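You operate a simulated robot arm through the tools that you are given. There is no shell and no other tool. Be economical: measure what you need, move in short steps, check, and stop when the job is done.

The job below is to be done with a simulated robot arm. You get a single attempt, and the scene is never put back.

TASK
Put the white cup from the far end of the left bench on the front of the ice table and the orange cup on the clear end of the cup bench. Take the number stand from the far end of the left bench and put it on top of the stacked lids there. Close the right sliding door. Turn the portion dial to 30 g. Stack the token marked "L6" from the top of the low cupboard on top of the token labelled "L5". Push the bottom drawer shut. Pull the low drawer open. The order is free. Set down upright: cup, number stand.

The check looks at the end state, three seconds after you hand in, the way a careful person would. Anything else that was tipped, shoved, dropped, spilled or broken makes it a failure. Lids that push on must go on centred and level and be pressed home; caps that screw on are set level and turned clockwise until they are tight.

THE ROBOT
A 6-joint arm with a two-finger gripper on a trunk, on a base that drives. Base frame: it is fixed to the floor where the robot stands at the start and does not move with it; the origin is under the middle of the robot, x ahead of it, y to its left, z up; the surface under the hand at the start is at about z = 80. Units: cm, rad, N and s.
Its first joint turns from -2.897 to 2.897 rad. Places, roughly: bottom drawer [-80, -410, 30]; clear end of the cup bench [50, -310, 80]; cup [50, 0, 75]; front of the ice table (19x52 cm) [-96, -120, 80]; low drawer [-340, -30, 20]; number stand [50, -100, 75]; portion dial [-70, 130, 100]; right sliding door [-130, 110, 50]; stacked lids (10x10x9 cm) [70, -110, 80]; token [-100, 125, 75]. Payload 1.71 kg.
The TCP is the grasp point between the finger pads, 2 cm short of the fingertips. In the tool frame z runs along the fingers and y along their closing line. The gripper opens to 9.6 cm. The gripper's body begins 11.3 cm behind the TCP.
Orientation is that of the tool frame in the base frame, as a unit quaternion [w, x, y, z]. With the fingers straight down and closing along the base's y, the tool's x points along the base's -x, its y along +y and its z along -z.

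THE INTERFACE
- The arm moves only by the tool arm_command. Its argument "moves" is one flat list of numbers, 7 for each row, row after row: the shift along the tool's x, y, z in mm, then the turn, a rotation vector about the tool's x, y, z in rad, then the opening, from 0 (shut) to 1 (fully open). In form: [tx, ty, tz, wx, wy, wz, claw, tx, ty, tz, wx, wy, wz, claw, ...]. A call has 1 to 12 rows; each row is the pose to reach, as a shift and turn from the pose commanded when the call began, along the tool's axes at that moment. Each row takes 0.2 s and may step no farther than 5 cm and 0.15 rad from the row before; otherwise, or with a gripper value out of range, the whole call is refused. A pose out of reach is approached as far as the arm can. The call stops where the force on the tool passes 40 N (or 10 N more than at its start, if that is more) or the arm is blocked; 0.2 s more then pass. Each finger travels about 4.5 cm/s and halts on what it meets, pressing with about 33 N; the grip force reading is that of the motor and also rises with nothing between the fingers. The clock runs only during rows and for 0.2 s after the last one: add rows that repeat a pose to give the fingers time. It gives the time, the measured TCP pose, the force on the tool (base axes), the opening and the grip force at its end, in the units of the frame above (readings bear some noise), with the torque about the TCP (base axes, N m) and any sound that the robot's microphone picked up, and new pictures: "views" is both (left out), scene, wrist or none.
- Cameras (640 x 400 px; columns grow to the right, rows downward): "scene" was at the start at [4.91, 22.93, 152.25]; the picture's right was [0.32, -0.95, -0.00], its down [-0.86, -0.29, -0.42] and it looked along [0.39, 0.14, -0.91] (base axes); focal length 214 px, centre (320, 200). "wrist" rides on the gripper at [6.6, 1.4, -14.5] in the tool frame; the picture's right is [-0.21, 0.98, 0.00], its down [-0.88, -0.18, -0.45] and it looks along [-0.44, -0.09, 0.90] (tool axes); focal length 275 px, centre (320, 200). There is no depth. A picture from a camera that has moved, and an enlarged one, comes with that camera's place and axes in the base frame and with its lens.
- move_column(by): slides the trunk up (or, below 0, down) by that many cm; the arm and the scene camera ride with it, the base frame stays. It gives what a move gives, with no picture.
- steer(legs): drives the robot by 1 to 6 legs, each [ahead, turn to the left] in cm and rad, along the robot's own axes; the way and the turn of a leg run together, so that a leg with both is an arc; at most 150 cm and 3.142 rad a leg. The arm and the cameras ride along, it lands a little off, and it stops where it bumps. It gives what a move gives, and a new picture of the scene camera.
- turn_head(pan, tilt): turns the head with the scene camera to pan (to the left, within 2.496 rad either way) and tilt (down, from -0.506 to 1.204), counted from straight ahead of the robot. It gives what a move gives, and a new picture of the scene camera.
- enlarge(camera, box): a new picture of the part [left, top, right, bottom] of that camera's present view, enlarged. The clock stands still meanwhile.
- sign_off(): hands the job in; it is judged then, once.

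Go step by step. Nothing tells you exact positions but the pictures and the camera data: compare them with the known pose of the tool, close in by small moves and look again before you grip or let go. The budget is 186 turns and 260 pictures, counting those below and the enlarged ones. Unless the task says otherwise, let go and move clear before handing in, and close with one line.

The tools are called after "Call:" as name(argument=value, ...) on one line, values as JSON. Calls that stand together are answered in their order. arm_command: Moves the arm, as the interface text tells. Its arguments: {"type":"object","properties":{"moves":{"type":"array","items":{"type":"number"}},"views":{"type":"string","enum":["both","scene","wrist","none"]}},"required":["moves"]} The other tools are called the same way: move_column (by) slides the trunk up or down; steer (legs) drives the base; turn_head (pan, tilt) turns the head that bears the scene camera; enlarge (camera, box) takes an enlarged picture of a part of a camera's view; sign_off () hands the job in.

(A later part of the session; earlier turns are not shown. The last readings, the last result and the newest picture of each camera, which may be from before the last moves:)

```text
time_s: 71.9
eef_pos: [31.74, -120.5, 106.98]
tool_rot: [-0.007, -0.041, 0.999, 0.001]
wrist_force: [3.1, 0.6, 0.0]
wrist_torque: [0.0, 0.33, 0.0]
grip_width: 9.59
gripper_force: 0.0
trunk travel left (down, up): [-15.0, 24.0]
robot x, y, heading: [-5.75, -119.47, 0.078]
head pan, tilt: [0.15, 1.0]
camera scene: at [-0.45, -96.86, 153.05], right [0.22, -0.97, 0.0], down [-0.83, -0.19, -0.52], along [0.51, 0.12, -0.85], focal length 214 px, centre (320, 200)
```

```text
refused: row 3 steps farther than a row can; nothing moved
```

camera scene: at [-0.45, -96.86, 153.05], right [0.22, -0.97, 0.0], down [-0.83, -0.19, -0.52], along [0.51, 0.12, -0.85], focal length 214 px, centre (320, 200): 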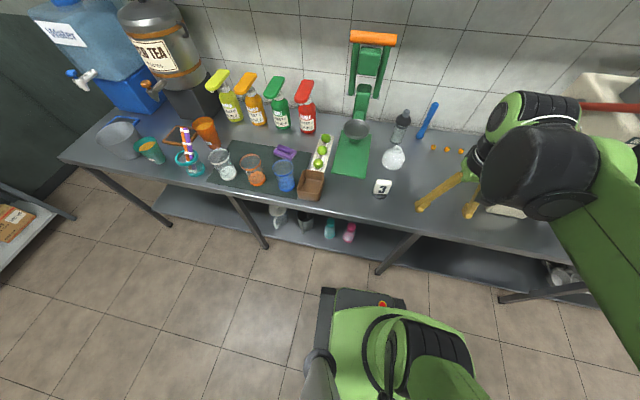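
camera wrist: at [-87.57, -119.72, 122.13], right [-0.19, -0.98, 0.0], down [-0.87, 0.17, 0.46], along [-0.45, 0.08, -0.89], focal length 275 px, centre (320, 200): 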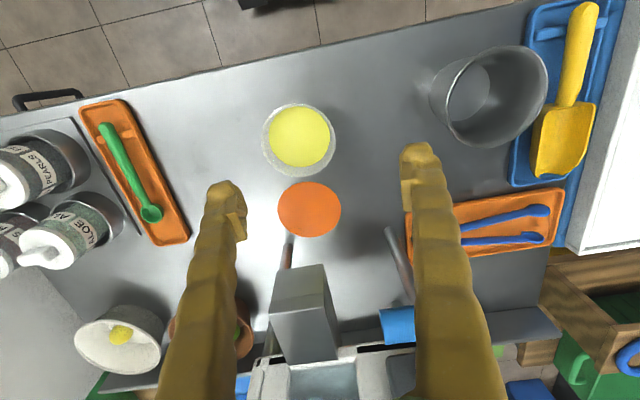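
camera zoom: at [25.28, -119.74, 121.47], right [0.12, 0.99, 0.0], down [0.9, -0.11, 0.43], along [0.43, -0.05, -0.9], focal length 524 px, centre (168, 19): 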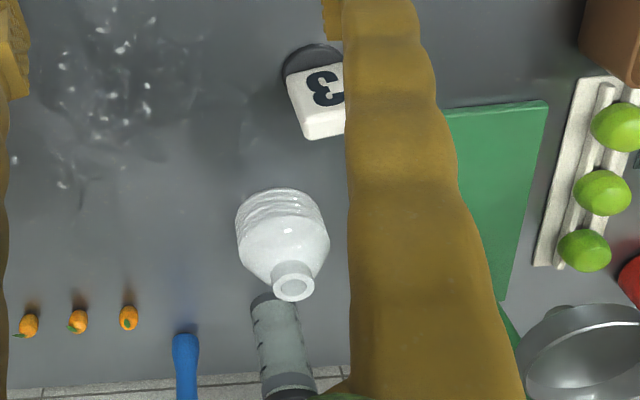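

Call:
arm_command(moves=[-40, 22, 0, 0, 0, 0, 1, -80, 44, 0, 0, 0, 0, 1, -120, 66, 10, 0, 0, 0, 1, -150, 86, 30, 0, 0, 0.06, 1, -171, 96, 60, 0, 0, 0.082, 1, -171, 96, 60, 0, 0, 0.082, 1])

```text
time_s: 73.3
eef_pos: [47.76, -109.56, 100.75]
tool_rot: [-0.006, -0.001, 1.0, 0.0]
wrist_force: [0.8, 0.3, 0.0]
wrist_torque: [-0.06, 0.12, 0.0]
grip_width: 9.63
gripper_force: 0.1
trunk travel left (down, up): [-15.0, 24.0]
robot x, y, heading: [-5.52, -119.21, 0.074]
head pan, tilt: [0.15, 1.0]
camera scene: at [-0.71, -96.85, 153.06], right [0.22, -0.97, 0.0], down [-0.83, -0.19, -0.53], along [0.51, 0.12, -0.85], focal length 214 px, centre (320, 200)
camera wrist: at [41.29, -108.13, 115.25], right [0.21, 0.98, 0.0], down [0.88, -0.18, 0.43], along [0.42, -0.09, -0.9], focal length 275 px, centre (320, 200)
```

scene: 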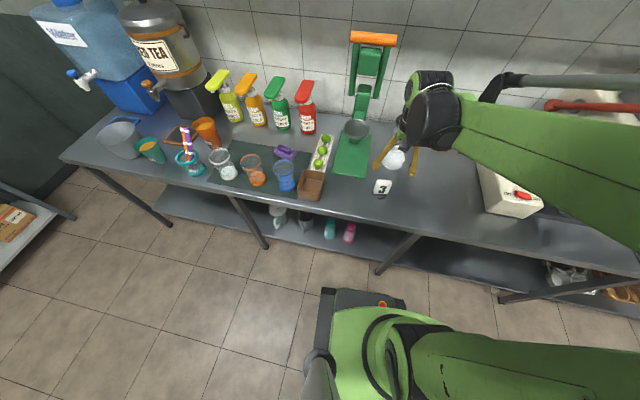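
wrist: 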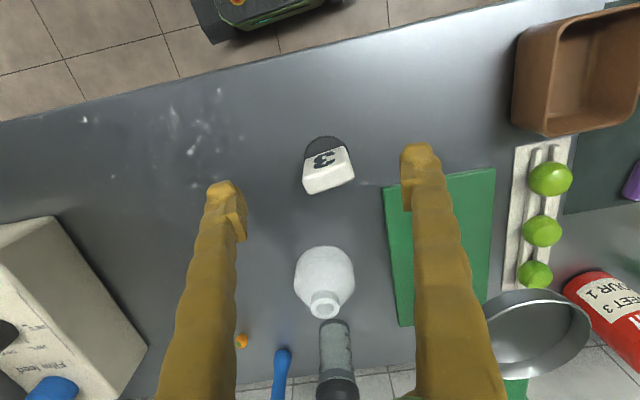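

Call:
enlarge(camera="wrist", box=[260, 120, 400, 330])

```text
1.90 times, centred on (330, 225) of wrist
camera zoom: at [41.29, -108.13, 115.25], right [0.21, 0.98, 0.0], down [0.88, -0.18, 0.43], along [0.42, -0.09, -0.9], focal length 524 px, centre (301, 152)
```

zoom: 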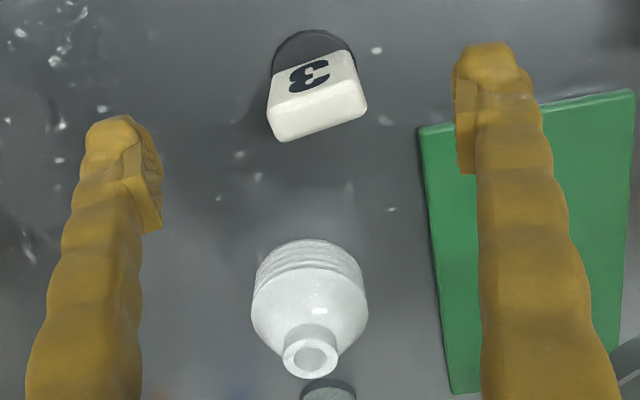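

Stand's slab top centre ≈(51.9,-109.5,88), width 5.2 along y, turned ≈0.1. Lids' top ≈(69,-113.2,89). Lower over the stand.

Call:
arm_command(moves=[-41, 1, 25, 0, 0, -0.05, 0.85, -41, 1, 60, 0, 0, -0.1, 0.85, -41, 1, 85, 0, 0, -0.1, 0.85, -41, 1, 85, 0, 0, -0.1, 0.85], views="wrist")

Call:
enlarge(camera="wrist", box=[220, 100, 420, 300])

```text
time_s: 74.3
eef_pos: [50.84, -109.58, 92.78]
tool_rot: [-0.001, -0.05, 0.999, 0.0]
wrist_force: [0.2, 0.1, 0.3]
wrist_torque: [-0.01, 0.05, -0.01]
grip_width: 8.14
gripper_force: 0.0
trunk travel left (down, up): [-15.0, 24.0]
robot x, y, heading: [-5.56, -119.11, 0.076]
head pan, tilt: [0.15, 1.0]
camera wrist: at [44.26, -108.87, 107.3], right [0.11, 0.99, 0.0], down [0.89, -0.1, 0.44], along [0.44, -0.05, -0.9], focal length 275 px, centre (320, 200)
```

wrist: 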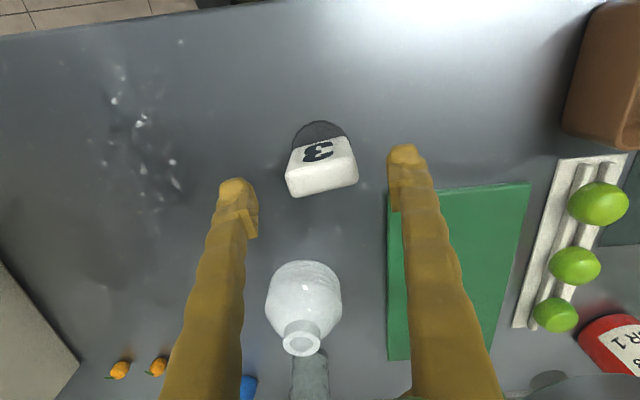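

```text
2.00 times, centred on (320, 200) of wrist
camera zoom: at [44.26, -108.87, 107.3], right [0.11, 0.99, 0.0], down [0.89, -0.1, 0.44], along [0.44, -0.05, -0.9], focal length 551 px, centre (320, 200)
```

zoom: 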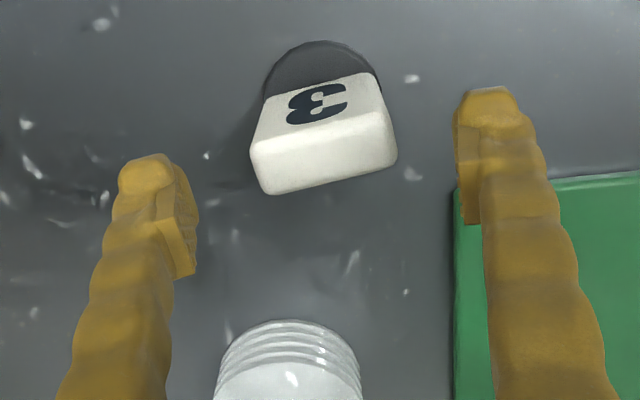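

Shift 1 cm forward, lower to grip the slab.

Call:
arm_command(moves=[-10, -1, 20, 0, 0, -0.04, 0.85, -10, -1, 50, 0, 0, -0.04, 0.85, -10, -1, 70, 0, 0, -0.04, 0.85, -10, -1, 70, 0, 0, -0.04, 0.85, -10, -1, 70, 0, 0, -0.04, 0.65, -10, -1, 70, 0, 0, -0.04, 0.5, -10, -1, 70, 0, 0, -0.04, 0.4, -10, -1, 70, 0, 0, -0.04, 0.3, -10, -1, 70, 0, 0, -0.04, 0.3], views="wrist")

```text
time_s: 76.3
eef_pos: [51.68, -109.3, 85.78]
tool_rot: [-0.002, -0.071, 0.997, 0.001]
wrist_force: [0.9, 0.7, -0.1]
wrist_torque: [0.02, -0.01, 0.01]
grip_width: 6.13
gripper_force: 33.0
trunk travel left (down, up): [-15.0, 24.0]
robot x, y, heading: [-5.26, -119.7, 0.074]
head pan, tilt: [0.15, 1.0]
camera wrist: at [45.05, -108.86, 100.33], right [0.07, 1.0, 0.0], down [0.9, -0.06, 0.44], along [0.44, -0.03, -0.9], focal length 275 px, centre (320, 200)
```

wrist: 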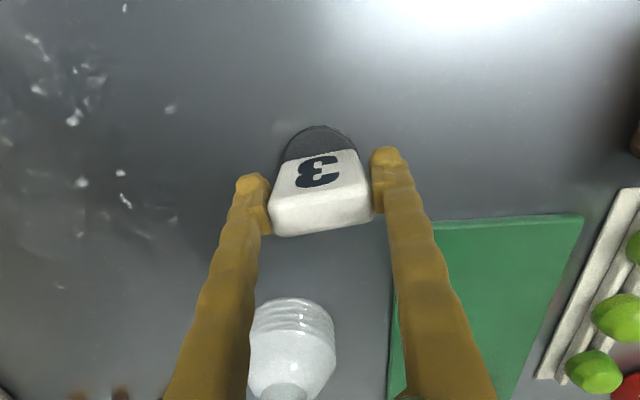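

Gripped. Lift it above the lids.

Call:
arm_command(moves=[0, 0, -10, 0, 0, 0, 0.3, 0, 0, -40, 0, 0, 0, 0.3, 0, 0, -80, 0, 0, 0, 0.3, 0, 0, -120, 0, 0, 0, 0.3, -50, 0, -140, 0, 0, 0, 0.3, -80, 0, -140, 0, 0, 0, 0.3, -80, 0, -140, 0, 0, 0, 0.3])

Call:
enlarge(camera="wrist", box=[220, 100, 420, 400])

Call:
enlarge(camera="scene", box=[330, 90, 450, 210])

```text
refused: row 5 steps farther than a row can; nothing moved
```

```text
1.33 times, centred on (320, 250) of wrist
camera zoom: at [45.05, -108.86, 100.33], right [0.07, 1.0, 0.0], down [0.9, -0.06, 0.44], along [0.44, -0.03, -0.9], focal length 367 px, centre (320, 133)
```

zoom: 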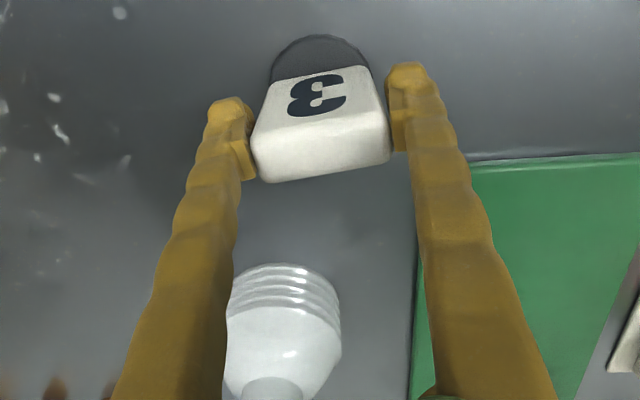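

```text
3.33 times, centred on (390, 150) of scene
camera zoom: at [-0.99, -96.89, 153.07], right [0.22, -0.97, 0.0], down [-0.83, -0.19, -0.53], along [0.51, 0.12, -0.85], focal length 715 px, centre (87, 367)
```

zoom: 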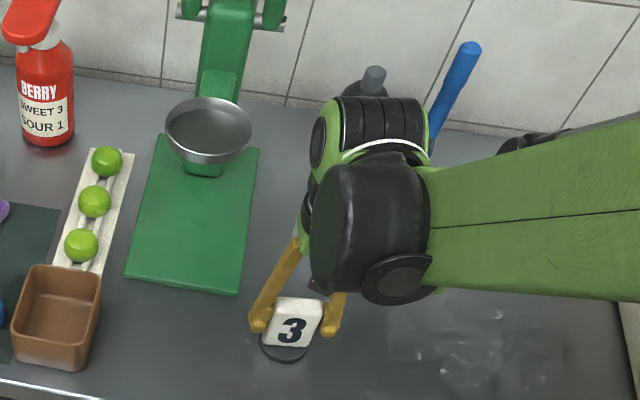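

Call:
arm_command(moves=[0, 0, -10, 0, 0, 0, 0.3, 0, 0, -40, 0, 0, 0, 0.3, 0, 0, -80, 0, 0, 0, 0.3, 0, 0, -120, 0, 0, 0, 0.3, -40, 0, -130, 0, 0, 0, 0.3, -60, 0, -130, 0, 0, 0, 0.3, -60, 0, -130, 0, 0, 0, 0.3])

```text
time_s: 77.9
eef_pos: [57.31, -108.56, 98.84]
tool_rot: [-0.002, -0.07, 0.998, 0.0]
wrist_force: [0.3, 0.4, -1.9]
wrist_torque: [-0.06, 0.07, 0.04]
grip_width: 6.12
gripper_force: 32.8
trunk travel left (down, up): [-15.0, 24.0]
robot x, y, heading: [-5.27, -119.54, 0.076]
head pan, tilt: [0.15, 1.0]
camera scene: at [-0.95, -96.88, 153.07], right [0.22, -0.97, 0.0], down [-0.83, -0.19, -0.53], along [0.51, 0.12, -0.85], focal length 214 px, centre (320, 200)
camera wrist: at [50.83, -108.09, 113.3], right [0.07, 1.0, 0.0], down [0.9, -0.06, 0.44], along [0.44, -0.03, -0.9], focal length 275 px, centre (320, 200)
```

scene: 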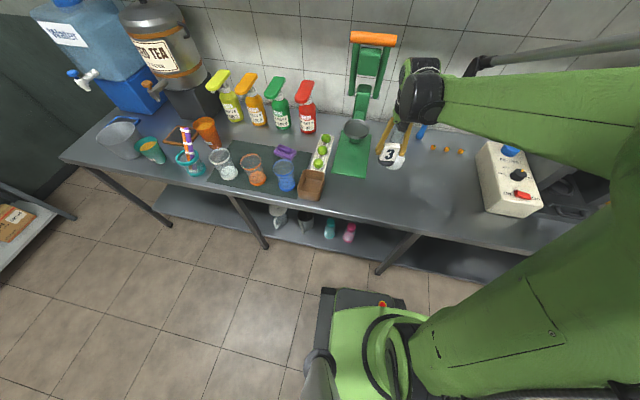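
wrist: 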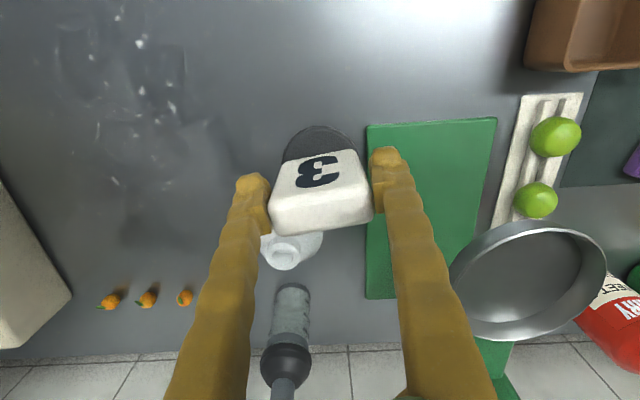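

Lid-top centre confirmed at (69.0,-113.2,88.9). Move the stand over it.

Call:
arm_command(moves=[-36, -20, 0, 0, 0, 0, 0.3, -72, -41, 0, 0, 0, 0, 0.3, -107, -62, 0, 0, 0, 0, 0.3, -107, -62, 0, 0, 0, 0, 0.3])

Call:
enlarge(camera="scene", box=[340, 90, 460, 210])

```text
time_s: 78.9
eef_pos: [68.94, -113.39, 98.5]
tool_rot: [-0.002, -0.071, 0.998, 0.001]
wrist_force: [0.3, -0.5, -0.9]
wrist_torque: [0.0, 0.06, 0.02]
grip_width: 6.13
gripper_force: 32.8
trunk travel left (down, up): [-15.0, 24.0]
robot x, y, heading: [-5.27, -119.56, 0.076]
head pan, tilt: [0.15, 1.0]
camera scene: at [-0.92, -96.9, 153.07], right [0.22, -0.97, 0.0], down [-0.83, -0.19, -0.53], along [0.51, 0.12, -0.85], focal length 214 px, centre (320, 200)
camera wrist: at [62.31, -112.99, 113.12], right [0.07, 1.0, 0.0], down [0.9, -0.06, 0.44], along [0.44, -0.03, -0.9], focal length 275 px, centre (320, 200)
```

scene: 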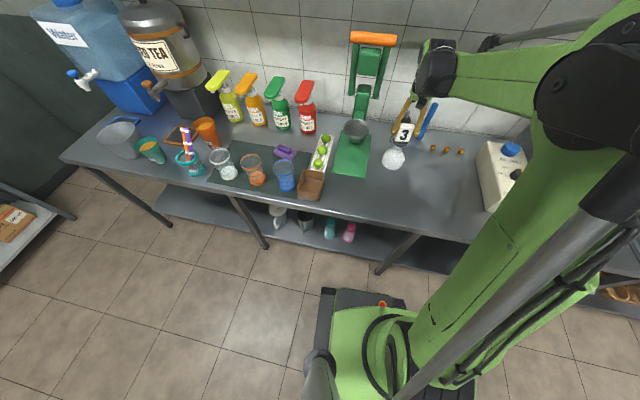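
wrist: 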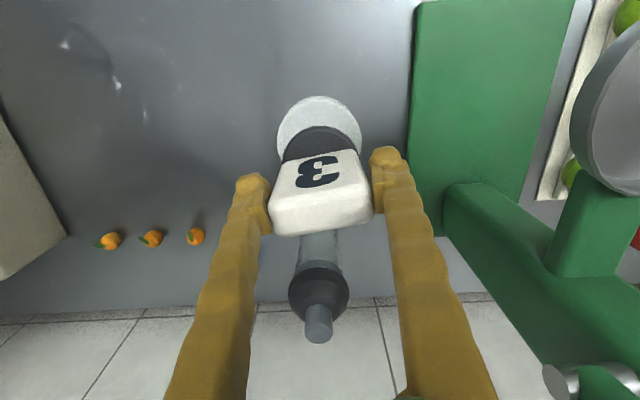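

```text
3.33 times, centred on (400, 150) of scene
camera zoom: at [-0.92, -96.9, 153.07], right [0.22, -0.97, 0.0], down [-0.83, -0.19, -0.53], along [0.51, 0.12, -0.85], focal length 715 px, centre (53, 367)
```

zoom: 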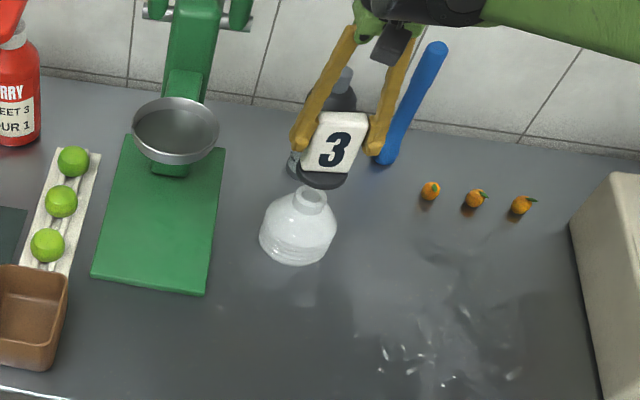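

Nearly centred; nudge +0.25 cm in y and lower close to contact.

Call:
arm_command(moves=[1, 3, 10, 0, 0, 0, 0.3, 1, 3, 30, 0, 0, 0, 0.3, 1, 3, 30, 0, 0, 0, 0.3], views="wrist")

Call:
enlarge(camera="scene", box=[360, 110, 430, 190])

Call:
enlarge(camera="wrist", box=[250, 70, 400, 250])

```text
time_s: 79.7
eef_pos: [68.75, -113.17, 95.82]
tool_rot: [-0.001, -0.07, 0.998, 0.001]
wrist_force: [-0.3, 0.3, -0.9]
wrist_torque: [0.0, 0.0, -0.02]
grip_width: 6.1
gripper_force: 33.1
trunk travel left (down, up): [-15.0, 24.0]
robot x, y, heading: [-5.01, -119.23, 0.073]
head pan, tilt: [0.15, 1.0]
camera wrist: at [62.15, -112.72, 110.35], right [0.07, 1.0, 0.0], down [0.9, -0.06, 0.44], along [0.44, -0.03, -0.9], focal length 275 px, centre (320, 200)
```

wrist: 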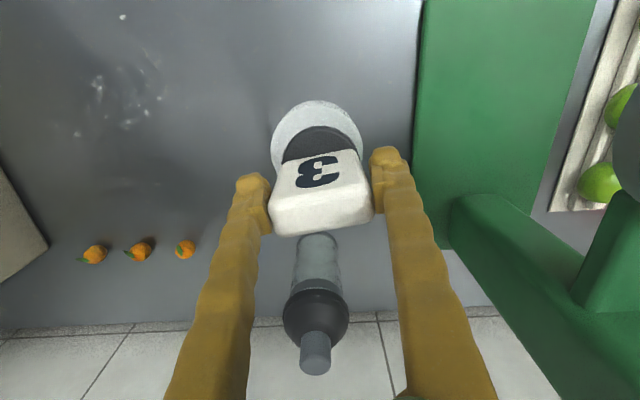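

```text
5.00 times, centred on (395, 150) of scene
camera zoom: at [-0.96, -96.88, 153.07], right [0.22, -0.97, 0.0], down [-0.83, -0.19, -0.53], along [0.51, 0.12, -0.85], focal length 1072 px, centre (-55, 450)
```

zoom: 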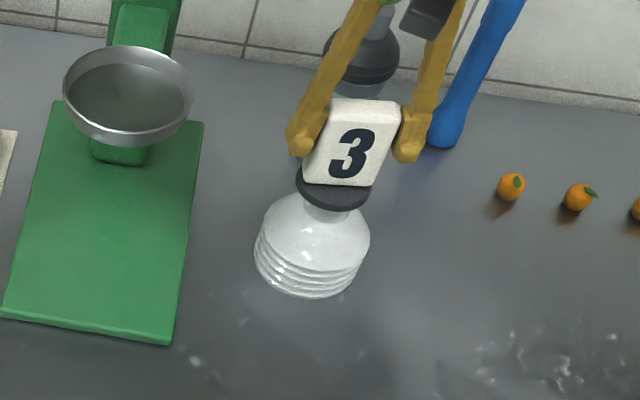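

```text
2.22 times, centred on (325, 160) of wrist
camera zoom: at [62.15, -112.72, 110.35], right [0.07, 1.0, 0.0], down [0.9, -0.06, 0.44], along [0.44, -0.03, -0.9], focal length 612 px, centre (309, 289)
```

zoom: 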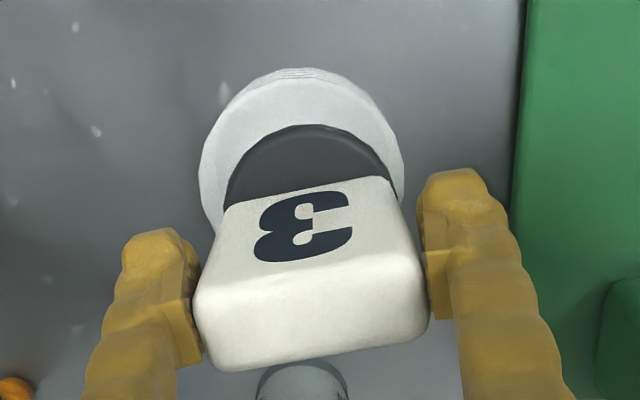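

Well centred. Lower to contact.

Call:
arm_command(moves=[0, 0, 4, 0, 0, 0, 0.3, 0, 0, 8, 0, 0, 0, 0.3, 0, 0, 8, 0, 0, 0, 0.3], views="none")

Call:
arm_command(moves=[0, 0, 3, 0, 0, 0, 0.3, 0, 0, 3, 0, 0, 0, 0.3], views="none")

Call:
enlarge(camera="scene", box=[360, 110, 430, 190])

```text
time_s: 80.5
eef_pos: [68.79, -113.08, 94.82]
tool_rot: [-0.002, -0.071, 0.997, 0.0]
wrist_force: [-1.1, 0.0, -0.4]
wrist_torque: [-0.02, 0.03, -0.02]
grip_width: 6.13
gripper_force: 33.0
trunk travel left (down, up): [-15.0, 24.0]
robot x, y, heading: [-5.51, -119.51, 0.071]
head pan, tilt: [0.15, 1.0]
```

```text
time_s: 81.1
eef_pos: [68.88, -113.12, 94.57]
tool_rot: [-0.002, -0.07, 0.998, 0.0]
wrist_force: [0.2, -0.2, -1.0]
wrist_torque: [0.01, 0.0, -0.02]
grip_width: 6.14
gripper_force: 33.2
trunk travel left (down, up): [-15.0, 24.0]
robot x, y, heading: [-5.1, -119.4, 0.078]
head pan, tilt: [0.15, 1.0]
```

```text
5.00 times, centred on (395, 150) of scene
camera zoom: at [-0.97, -96.89, 153.07], right [0.22, -0.97, 0.0], down [-0.83, -0.19, -0.53], along [0.51, 0.12, -0.85], focal length 1072 px, centre (-55, 450)
```

zoom: 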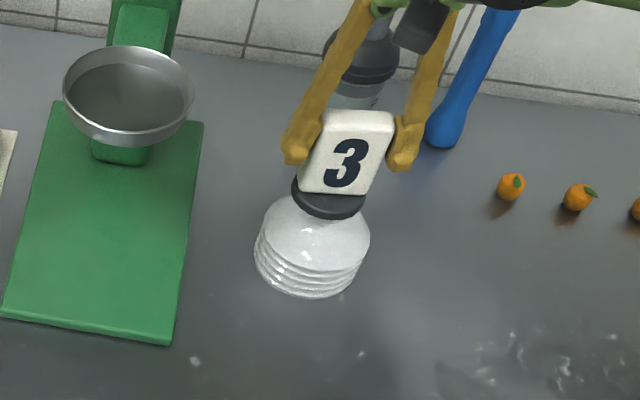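

Slightly off in y by ≈0.3 cm; shift and lower to contact.

Call:
arm_command(moves=[0, -3, 0, 0, 0, 0, 0.3, 0, -3, 3, 0, 0, 0, 0.3, 0, -3, 3, 0, 0, 0, 0.3], views="none")

Call:
arm_command(moves=[0, 0, 2, 0, 0, 0, 0.3, 0, 0, 2, 0, 0, 0, 0.3], views="none")

Call:
enlarge(camera="scene", box=[360, 110, 430, 190])

```text
time_s: 81.9
eef_pos: [68.99, -113.41, 94.27]
tool_rot: [-0.002, -0.071, 0.997, 0.0]
wrist_force: [-0.4, -0.9, -1.8]
wrist_torque: [-0.02, 0.02, 0.01]
grip_width: 6.1
gripper_force: 33.2
trunk travel left (down, up): [-15.0, 24.0]
robot x, y, heading: [-5.43, -119.59, 0.073]
head pan, tilt: [0.15, 1.0]
```

```text
time_s: 82.5
eef_pos: [68.97, -113.38, 94.08]
tool_rot: [-0.002, -0.071, 0.997, 0.002]
wrist_force: [0.5, 0.2, -1.7]
wrist_torque: [-0.01, 0.01, 0.0]
grip_width: 6.14
gripper_force: 33.4
trunk travel left (down, up): [-15.0, 24.0]
robot x, y, heading: [-4.92, -119.26, 0.074]
head pan, tilt: [0.15, 1.0]
```

```text
5.00 times, centred on (395, 150) of scene
camera zoom: at [-0.98, -96.89, 153.07], right [0.22, -0.97, 0.0], down [-0.83, -0.19, -0.53], along [0.51, 0.12, -0.85], focal length 1072 px, centre (-55, 450)
```

zoom: 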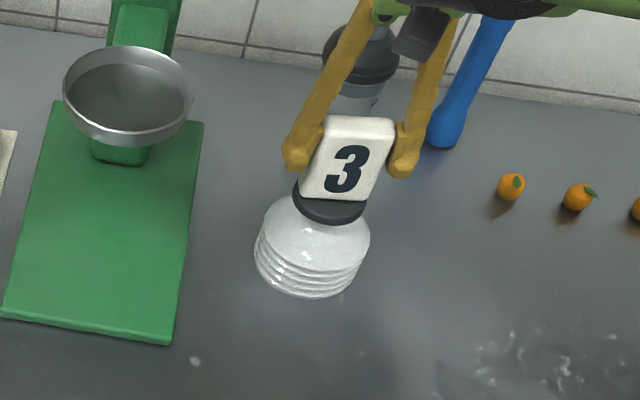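

Not yet touching; the ring is a bit lower and thus ≈0.4 cm further. Shift and continue down.

Call:
arm_command(moves=[-4, 0, 0, 0, 0, 0, 0.3, -4, 0, 2, 0, 0, 0, 0.3, -4, 0, 2, 0, 0, 0, 0.3], views="none")

Call:
arm_command(moves=[0, 0, 2, 0, 0, 0, 0.3, 0, 0, 2, 0, 0, 0, 0.3], views="none")

Call:
arm_command(moves=[0, 0, 2, 0, 0, 0, 0.3, 0, 0, 2, 0, 0, 0, 0.3], views="wrist")

Call:
enlarge(camera="scene", box=[360, 110, 430, 190])

```text
time_s: 83.3
eef_pos: [69.35, -113.41, 94.0]
tool_rot: [0.0, -0.071, 0.997, 0.001]
wrist_force: [0.8, 2.7, 25.8]
wrist_torque: [0.12, -0.23, -0.01]
grip_width: 6.15
gripper_force: 32.9
trunk travel left (down, up): [-15.0, 24.0]
robot x, y, heading: [-5.04, -119.35, 0.075]
head pan, tilt: [0.15, 1.0]
```

```text
time_s: 83.9
eef_pos: [69.18, -113.45, 93.74]
tool_rot: [-0.002, -0.07, 0.998, 0.001]
wrist_force: [-0.2, 1.5, 35.4]
wrist_torque: [-0.02, -0.04, 0.01]
grip_width: 6.13
gripper_force: 32.6
trunk travel left (down, up): [-15.0, 24.0]
robot x, y, heading: [-5.09, -119.6, 0.076]
head pan, tilt: [0.15, 1.0]
```

```text
time_s: 84.5
eef_pos: [69.17, -113.28, 93.52]
tool_rot: [0.0, -0.071, 0.997, 0.001]
wrist_force: [1.5, 1.1, 34.9]
wrist_torque: [0.01, 0.01, 0.0]
grip_width: 6.13
gripper_force: 33.5
trunk travel left (down, up): [-15.0, 24.0]
robot x, y, heading: [-5.42, -119.31, 0.076]
head pan, tilt: [0.15, 1.0]
camera wrist: at [62.53, -112.9, 108.11], right [0.07, 1.0, 0.0], down [0.89, -0.06, 0.44], along [0.44, -0.03, -0.9], focal length 275 px, centre (320, 200)
```

wrist: 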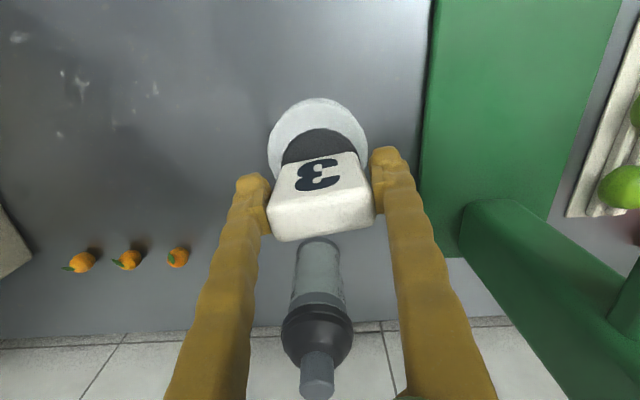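

```text
5.00 times, centred on (395, 150) of scene
camera zoom: at [-1.22, -96.9, 153.08], right [0.22, -0.97, 0.0], down [-0.83, -0.19, -0.53], along [0.51, 0.12, -0.85], focal length 1072 px, centre (-55, 450)
```

zoom: 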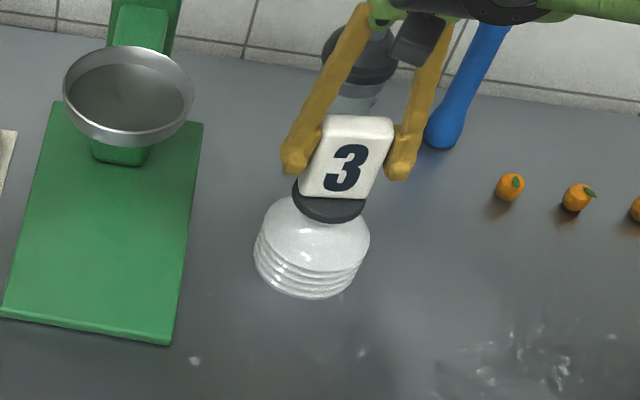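

Contact made. Ease the push and open.

Call:
arm_command(moves=[0, 0, -3, 0, 0, 0, 0.3, 0, 0, -4, 0, 0, 0, 0.3, 0, 0, -4, 0, 0, 0, 0.3], views="none")

```text
time_s: 85.3
eef_pos: [69.18, -113.3, 93.91]
tool_rot: [-0.002, -0.072, 0.997, 0.0]
wrist_force: [0.5, -0.3, -1.5]
wrist_torque: [0.02, -0.01, 0.02]
grip_width: 6.12
gripper_force: 32.6
trunk travel left (down, up): [-15.0, 24.0]
robot x, y, heading: [-5.26, -119.29, 0.077]
head pan, tilt: [0.15, 1.0]
```

Call:
arm_command(moves=[0, 0, 2, 0, 0, 0, 0.3, 0, 0, 2, 0, 0, 0, 0.3], views="none")

```text
time_s: 85.9
eef_pos: [69.18, -113.16, 93.61]
tool_rot: [-0.001, -0.07, 0.998, 0.001]
wrist_force: [-0.5, -0.4, -0.7]
wrist_torque: [0.04, -0.01, -0.03]
grip_width: 6.14
gripper_force: 32.8
trunk travel left (down, up): [-15.0, 24.0]
robot x, y, heading: [-4.99, -119.35, 0.071]
head pan, tilt: [0.15, 1.0]
```

Call:
arm_command(moves=[0, 0, 1, 0, 0, 0, 0.3, 0, 0, 1, 0, 0, 0, 0.66, 0, 0, 1, 0, 0, 0, 0.7, 0, 0, 1, 0, 0, 0, 0.85, 0, 0, 1, 0, 0, 0, 0.9, 0, 0, 1, 0, 0, 0, 0.9], views="wrist")

Call:
enlarge(camera="scene", box=[360, 110, 430, 190])

```text
time_s: 87.3
eef_pos: [69.21, -113.2, 93.54]
tool_rot: [-0.002, -0.07, 0.998, 0.001]
wrist_force: [0.5, 0.8, 0.4]
wrist_torque: [-0.02, 0.01, 0.02]
grip_width: 8.65
gripper_force: 0.0
trunk travel left (down, up): [-15.0, 24.0]
robot x, y, heading: [-5.38, -119.38, 0.08]
head pan, tilt: [0.15, 1.0]
camera wrist: at [62.56, -112.7, 108.08], right [0.07, 1.0, 0.0], down [0.9, -0.06, 0.44], along [0.44, -0.03, -0.9], focal length 275 px, centre (320, 200)
```

wrist: 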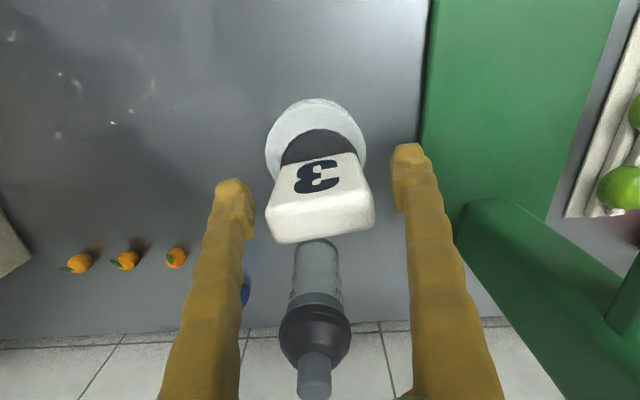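

```text
5.00 times, centred on (395, 150) of scene
camera zoom: at [-0.98, -96.89, 153.07], right [0.22, -0.97, 0.0], down [-0.83, -0.19, -0.53], along [0.51, 0.12, -0.85], focal length 1072 px, centre (-55, 450)
```

zoom: 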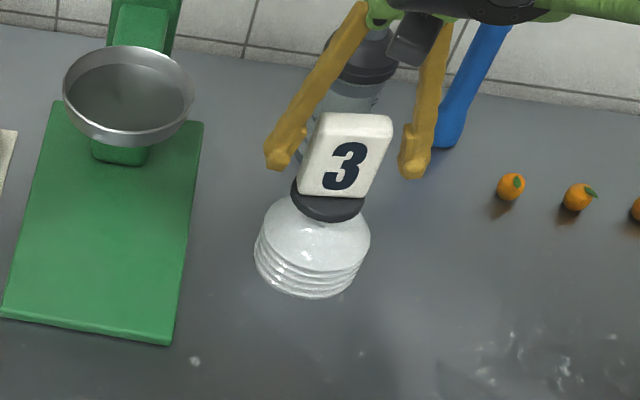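

The stand rests on the lids. Rise, retract, and drive to face the orange cup.

Call:
arm_command(moves=[0, 0, -20, 0, 0, 0, 0.9, 0, 0, -60, 0, 0, 0, 0.9, 0, 0, -100, 0, 0, 0, 0.9, 0, 0, -145, 0, 0, 0, 0.9, 45, 0, -150, 0, 0, 0.07, 0.9, 95, 0, -150, 0, 0, 0.07, 0.9, 145, 0, -150, 0, 0, 0.07, 0.9, 195, 0, -150, 0, 0, 0.07, 1, 245, 0, -150, 0, 0, 0.07, 1, 295, 0, -150, 0, 0, 0.07, 1, 330, 0, -150, 0, 0, 0.07, 1], views="wrist")

Call:
steer(legs=[[0, 1.5], [86, 0], [0, -1.571]])

Call:
turn_head(pan=0.0, tilt=0.9)

Call:
enlarge(camera="wrist", box=[0, 0, 640, 400])

```text
time_s: 89.7
eef_pos: [36.35, -118.18, 108.83]
tool_rot: [-0.001, -0.036, 0.999, 0.001]
wrist_force: [-0.4, 0.2, 0.5]
wrist_torque: [-0.01, -0.08, 0.0]
grip_width: 9.59
gripper_force: 0.1
trunk travel left (down, up): [-15.0, 24.0]
robot x, y, heading: [-5.32, -119.42, 0.075]
head pan, tilt: [0.15, 1.0]
camera wrist: at [29.87, -117.27, 123.36], right [0.14, 0.99, 0.0], down [0.89, -0.12, 0.44], along [0.44, -0.06, -0.9], focal length 275 px, centre (320, 200)
```

wrist: 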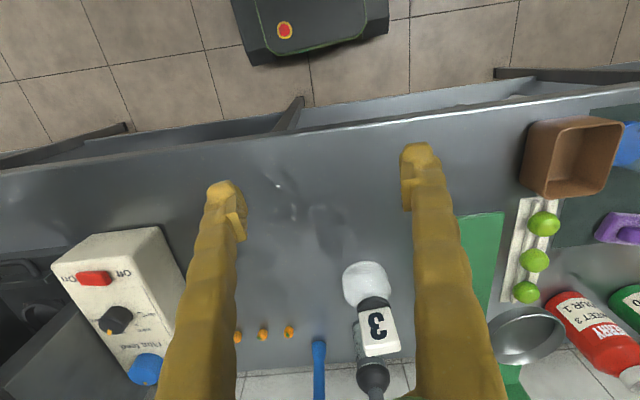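

```text
time_s: 107.2
eef_pos: [41.44, -35.97, 108.86]
tool_rot: [-0.002, 0.023, 1.0, 0.001]
wrist_force: [0.3, -0.6, 0.7]
wrist_torque: [0.02, 0.0, 0.01]
grip_width: 9.58
gripper_force: 0.0
trunk travel left (down, up): [-15.0, 24.0]
robot x, y, heading: [-0.67, -31.91, -0.047]
head pan, tilt: [0.15, 1.0]
camera scene: at [6.52, -10.24, 153.07], right [0.11, -0.99, 0.0], down [-0.84, -0.09, -0.53], along [0.52, 0.06, -0.85], focal length 214 px, centre (320, 200)
```

scene: 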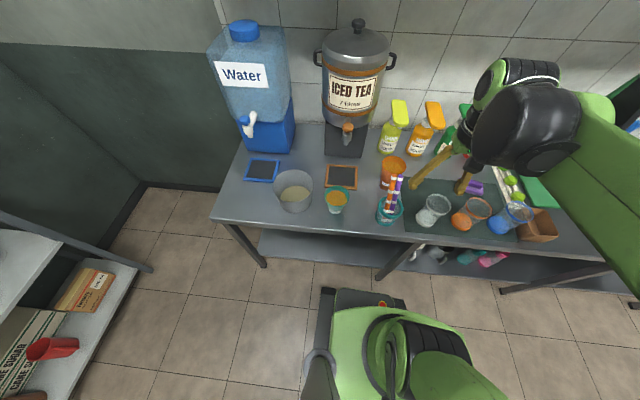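

```text
time_s: 107.8
eef_pos: [39.49, -35.84, 109.46]
tool_rot: [0.008, 0.023, 1.0, 0.0]
wrist_force: [1.0, 0.2, 0.8]
wrist_torque: [0.03, 0.05, 0.0]
grip_width: 9.59
gripper_force: 0.2
trunk travel left (down, up): [-15.0, 24.0]
robot x, y, heading: [-0.49, -31.3, -0.043]
head pan, tilt: [0.0, 0.901]
camera scene: at [2.71, -11.13, 153.92], right [-0.04, -1.0, 0.0], down [-0.77, 0.03, -0.63], along [0.63, -0.03, -0.78], focal length 214 px, centre (320, 200)
```

scene: 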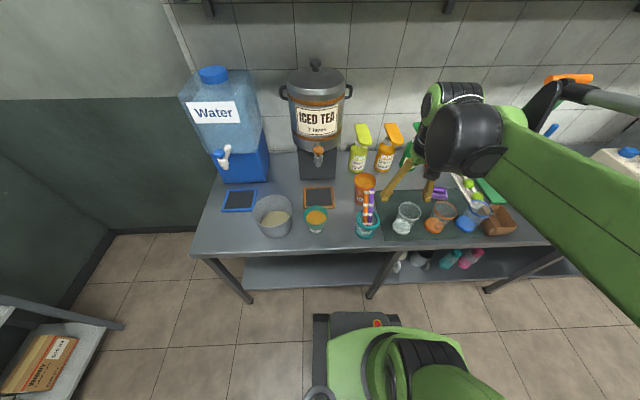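

```text
1.00 times, centred on (320, 200) of wrist (not enlarged: the box is as wide or as high as the picture)
camera zoom: at [32.91, -34.21, 123.87], right [0.25, 0.97, 0.0], down [0.86, -0.23, 0.46], along [0.44, -0.11, -0.89], focal length 275 px, centre (320, 200)
```

zoom: 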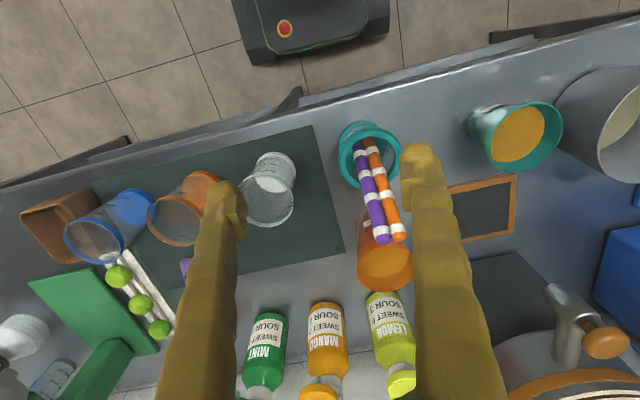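

Two orange-ish vessels are visible; enlarge to distinguish.

Call:
enlarge(camera="scene", box=[290, 160, 490, 250])

Call:
enlarge(camera="scene", box=[330, 160, 400, 245])

```text
3.20 times, centred on (390, 205) of scene
camera zoom: at [2.71, -11.13, 153.92], right [-0.04, -1.0, 0.0], down [-0.77, 0.03, -0.63], along [0.63, -0.03, -0.78], focal length 686 px, centre (96, 184)
```

zoom: 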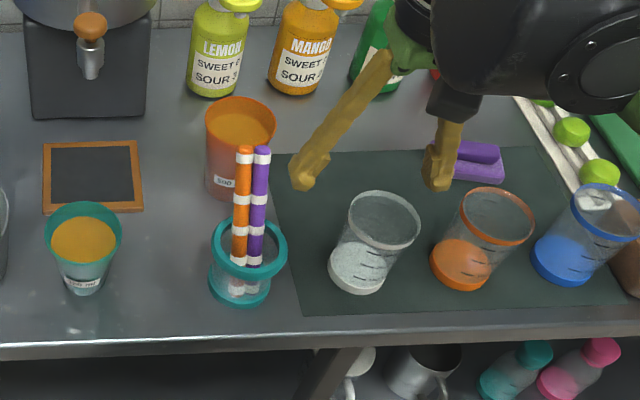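

```text
4.71 times, centred on (365, 202) of scene
camera zoom: at [2.71, -11.13, 153.92], right [-0.04, -1.0, 0.0], down [-0.77, 0.03, -0.63], along [0.63, -0.03, -0.78], focal length 1009 px, centre (108, 188)
```

zoom: 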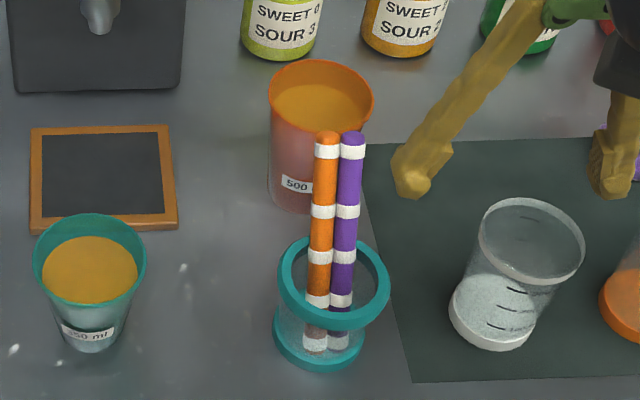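

The orange 500 ml cup is the one with drink at ≈(61.5,-31.5), behind leaning sticks. Approach high for a better look.

Call:
arm_command(moves=[-40, 12, -20, 0, 0, -0.046, 1, -80, 24, -25, 0, 0, -0.046, 1, -120, 36, -25, 0, 0, -0.046, 1, -160, 48, -25, 0, 0, -0.046, 1, -173, 51, -25, 0, 0, -0.046, 1, -173, 51, -25, 0, 0, -0.046, 1])

```text
time_s: 109.2
eef_pos: [57.67, -31.72, 111.73]
tool_rot: [0.005, 0.0, 1.0, 0.001]
wrist_force: [1.3, -0.3, -1.4]
wrist_torque: [-0.01, 0.18, -0.01]
grip_width: 9.6
gripper_force: 0.1
trunk travel left (down, up): [-15.0, 24.0]
robot x, y, heading: [-0.43, -31.92, -0.043]
head pan, tilt: [0.0, 0.901]
camera scene: at [7.41, -11.31, 153.77], right [-0.04, -1.0, 0.0], down [-0.79, 0.03, -0.61], along [0.61, -0.03, -0.79], focal length 214 px, centre (320, 200)
camera wrist: at [51.06, -30.34, 126.22], right [0.21, 0.98, 0.0], down [0.87, -0.19, 0.45], along [0.44, -0.09, -0.89], focal length 275 px, centre (320, 200)
```

scene: 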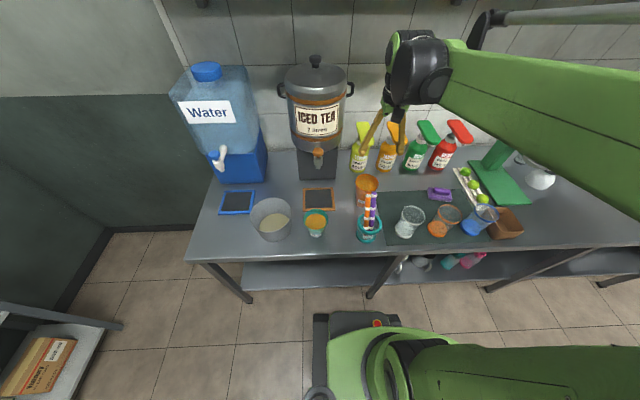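
wrist: 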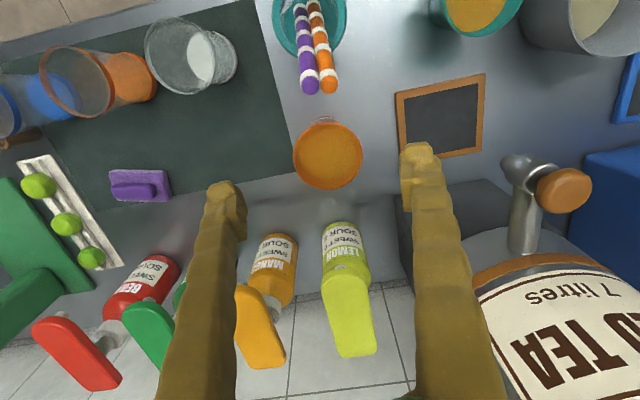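

Rim ≈(61.5,-31.4,93.5). Move above it and lower to tips just over the rim.

Call:
arm_command(moves=[-38, 3, 10, 0, 0, 0, 1, -38, 3, 55, 0, 0, 0, 1, -38, 3, 100, 0, 0, 0, 1, -38, 3, 130, 0, 0, 0, 1, -38, 3, 130, 0, 0, 0, 1])

```text
time_s: 110.5
eef_pos: [61.37, -31.39, 99.29]
tool_rot: [0.005, 0.0, 1.0, 0.0]
wrist_force: [0.3, -0.3, 0.1]
wrist_torque: [0.03, 0.04, 0.01]
grip_width: 9.6
gripper_force: 0.0
trunk travel left (down, up): [-15.0, 24.0]
robot x, y, heading: [-0.39, -32.04, -0.04]
head pan, tilt: [0.0, 0.901]
camera scene: at [7.22, -11.31, 153.78], right [-0.04, -1.0, 0.0], down [-0.79, 0.03, -0.61], along [0.61, -0.03, -0.79], focal length 214 px, centre (320, 200)
camera wrist: at [54.7, -30.0, 113.72], right [0.21, 0.98, 0.0], down [0.87, -0.19, 0.45], along [0.45, -0.09, -0.89], focal length 275 px, centre (320, 200)
```

scene: 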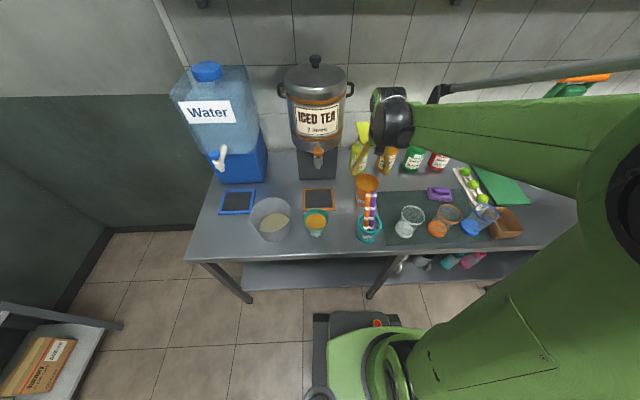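
wrist: 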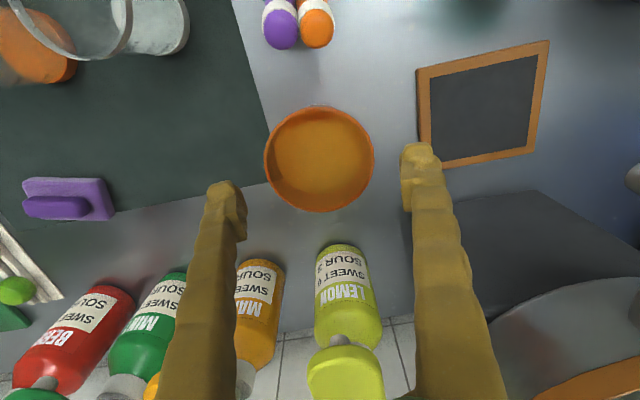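

Aligned; descend and grip.

Call:
arm_command(moves=[-2, 0, 30, 0, 0, 0, 1, -2, 0, 60, 0, 0, 0, 1, -2, 0, 77, 0, 0, 0, 1, -2, 0, 77, 0, 0, 0, 0.9, -2, 0, 77, 0, 0, 0, 0.8, -2, 0, 77, 0, 0, 0, 0.7, -2, 0, 77, 0, 0, 0, 0.6, -2, 0, 77, 0, 0, 0, 0.6], views="wrist")

```text
time_s: 112.2
eef_pos: [61.53, -31.47, 91.82]
tool_rot: [0.006, 0.0, 1.0, 0.0]
wrist_force: [-1.8, -1.9, 2.1]
wrist_torque: [0.0, 0.15, 0.03]
grip_width: 9.01
gripper_force: 33.3
trunk travel left (down, up): [-15.0, 24.0]
robot x, y, heading: [-0.67, -32.15, -0.044]
head pan, tilt: [0.0, 0.901]
camera wrist: at [54.88, -30.02, 106.17], right [0.21, 0.98, 0.0], down [0.87, -0.19, 0.45], along [0.45, -0.09, -0.89], focal length 275 px, centre (320, 200)
```

wrist: 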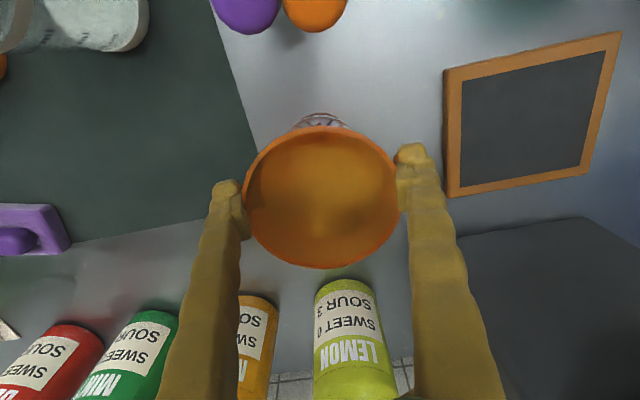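

Gripped. Lift gently and check.

Call:
arm_command(moves=[0, 0, -5, 0, 0, 0, 0.6, 0, 0, -15, 0, 0, 0, 0.6, 0, 0, -30, 0, 0, 0, 0.6, 0, 0, -30, 0, 0, 0, 0.6], views="wrist")

```text
time_s: 113.2
eef_pos: [61.51, -31.5, 94.52]
tool_rot: [0.006, 0.0, 1.0, 0.0]
wrist_force: [0.1, -0.6, -3.8]
wrist_torque: [0.05, 0.07, 0.02]
grip_width: 7.96
gripper_force: 32.9
trunk travel left (down, up): [-15.0, 24.0]
robot x, y, heading: [-0.09, -32.13, -0.038]
head pan, tilt: [0.0, 0.901]
camera wrist: at [54.83, -30.1, 108.9], right [0.21, 0.98, 0.0], down [0.87, -0.19, 0.45], along [0.45, -0.09, -0.89], focal length 275 px, centre (320, 200)
```

wrist: 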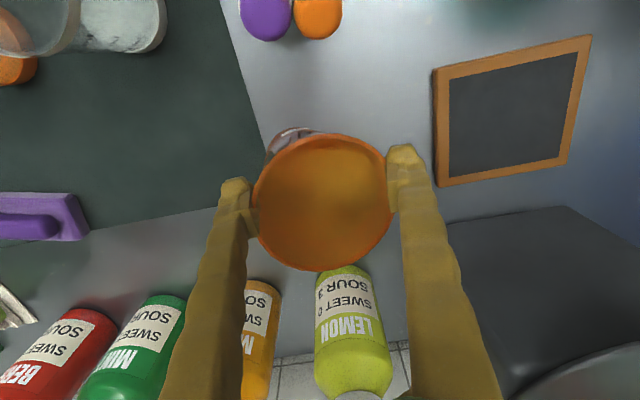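

Check the cup's tilt from the scene camera.

Call:
enlarge(camera="scene", box=[320, 130, 420, 250])

Call:
enlarge(camera="wrist", box=[220, 100, 420, 300])

```text
3.33 times, centred on (370, 190) of scene
camera zoom: at [7.18, -11.32, 153.78], right [-0.04, -1.0, 0.0], down [-0.79, 0.03, -0.61], along [0.61, -0.03, -0.79], focal length 715 px, centre (153, 233)
```

zoom: 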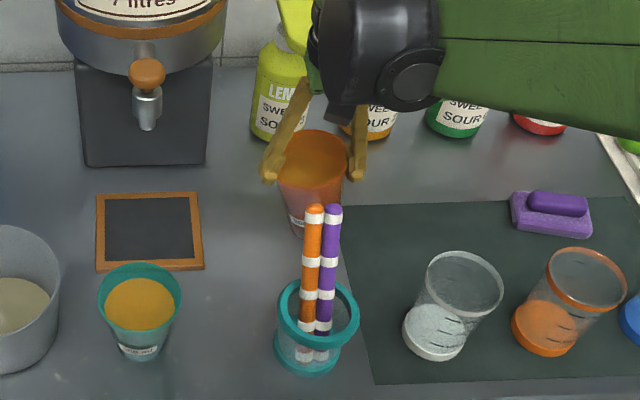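

```text
2.00 times, centred on (320, 200) of wrist
camera zoom: at [54.83, -30.1, 108.9], right [0.21, 0.98, 0.0], down [0.87, -0.19, 0.45], along [0.45, -0.09, -0.89], focal length 551 px, centre (320, 200)
```

zoom: 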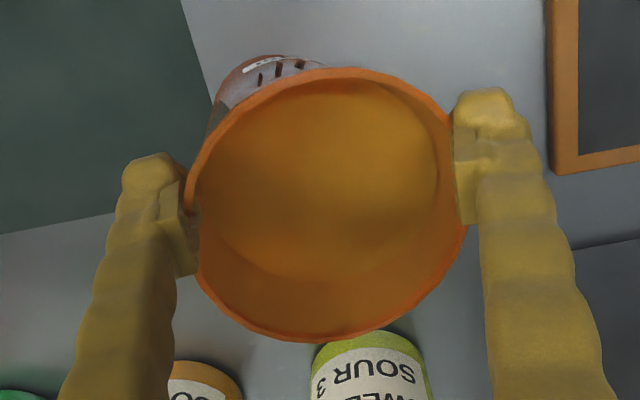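

The cup hangs tilted by ≈0.2 rad. I'll lift it clear of the sticks and tilt the hand to level the cup.

Call:
arm_command(moves=[0, 0, -40, 0, 0, 0, 0.6, 0, 0, -80, -0.05, 0, 0, 0.6, 0, 0, -120, -0.1, 0, 0, 0.6, 0, 0, -160, -0.15, 0, 0, 0.6, 0, 0, -200, -0.2, 0, 0, 0.6, 0, 0, -230, -0.2, 0, 0, 0.6, 0, 0, -230, -0.2, 0, 0, 0.6], views="both")

Call:
enlarge(camera="scene", box=[320, 80, 420, 200])

```text
time_s: 114.8
eef_pos: [61.21, -31.51, 117.52]
tool_rot: [0.006, -0.001, 0.995, 0.1]
wrist_force: [-0.1, -0.8, -3.8]
wrist_torque: [-0.03, 0.05, 0.0]
grip_width: 7.95
gripper_force: 33.0
trunk travel left (down, up): [-15.0, 24.0]
robot x, y, heading: [-0.63, -31.85, -0.044]
head pan, tilt: [0.0, 0.901]
camera scene: at [7.17, -11.32, 153.78], right [-0.04, -1.0, 0.0], down [-0.79, 0.03, -0.61], along [0.61, -0.03, -0.79], focal length 214 px, centre (320, 200)
camera wrist: at [54.47, -32.98, 131.82], right [0.2, 0.96, 0.2], down [0.87, -0.27, 0.41], along [0.45, 0.09, -0.89], focal length 275 px, centre (320, 200)
```

scene: 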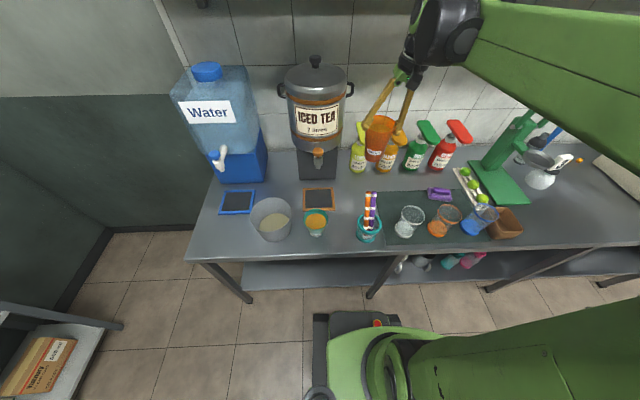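
wrist: 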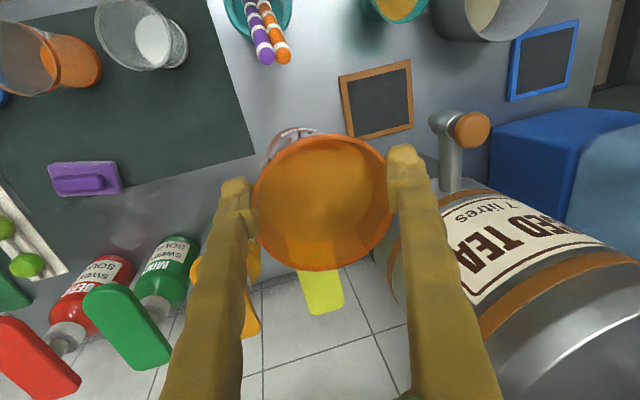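

```text
3.33 times, centred on (370, 140) of scene
camera zoom: at [7.17, -11.32, 153.78], right [-0.04, -1.0, 0.0], down [-0.79, 0.03, -0.61], along [0.61, -0.03, -0.79], focal length 715 px, centre (153, 400)
```

zoom: 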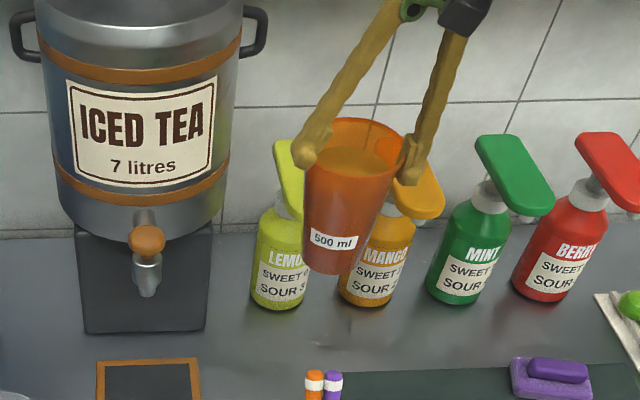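

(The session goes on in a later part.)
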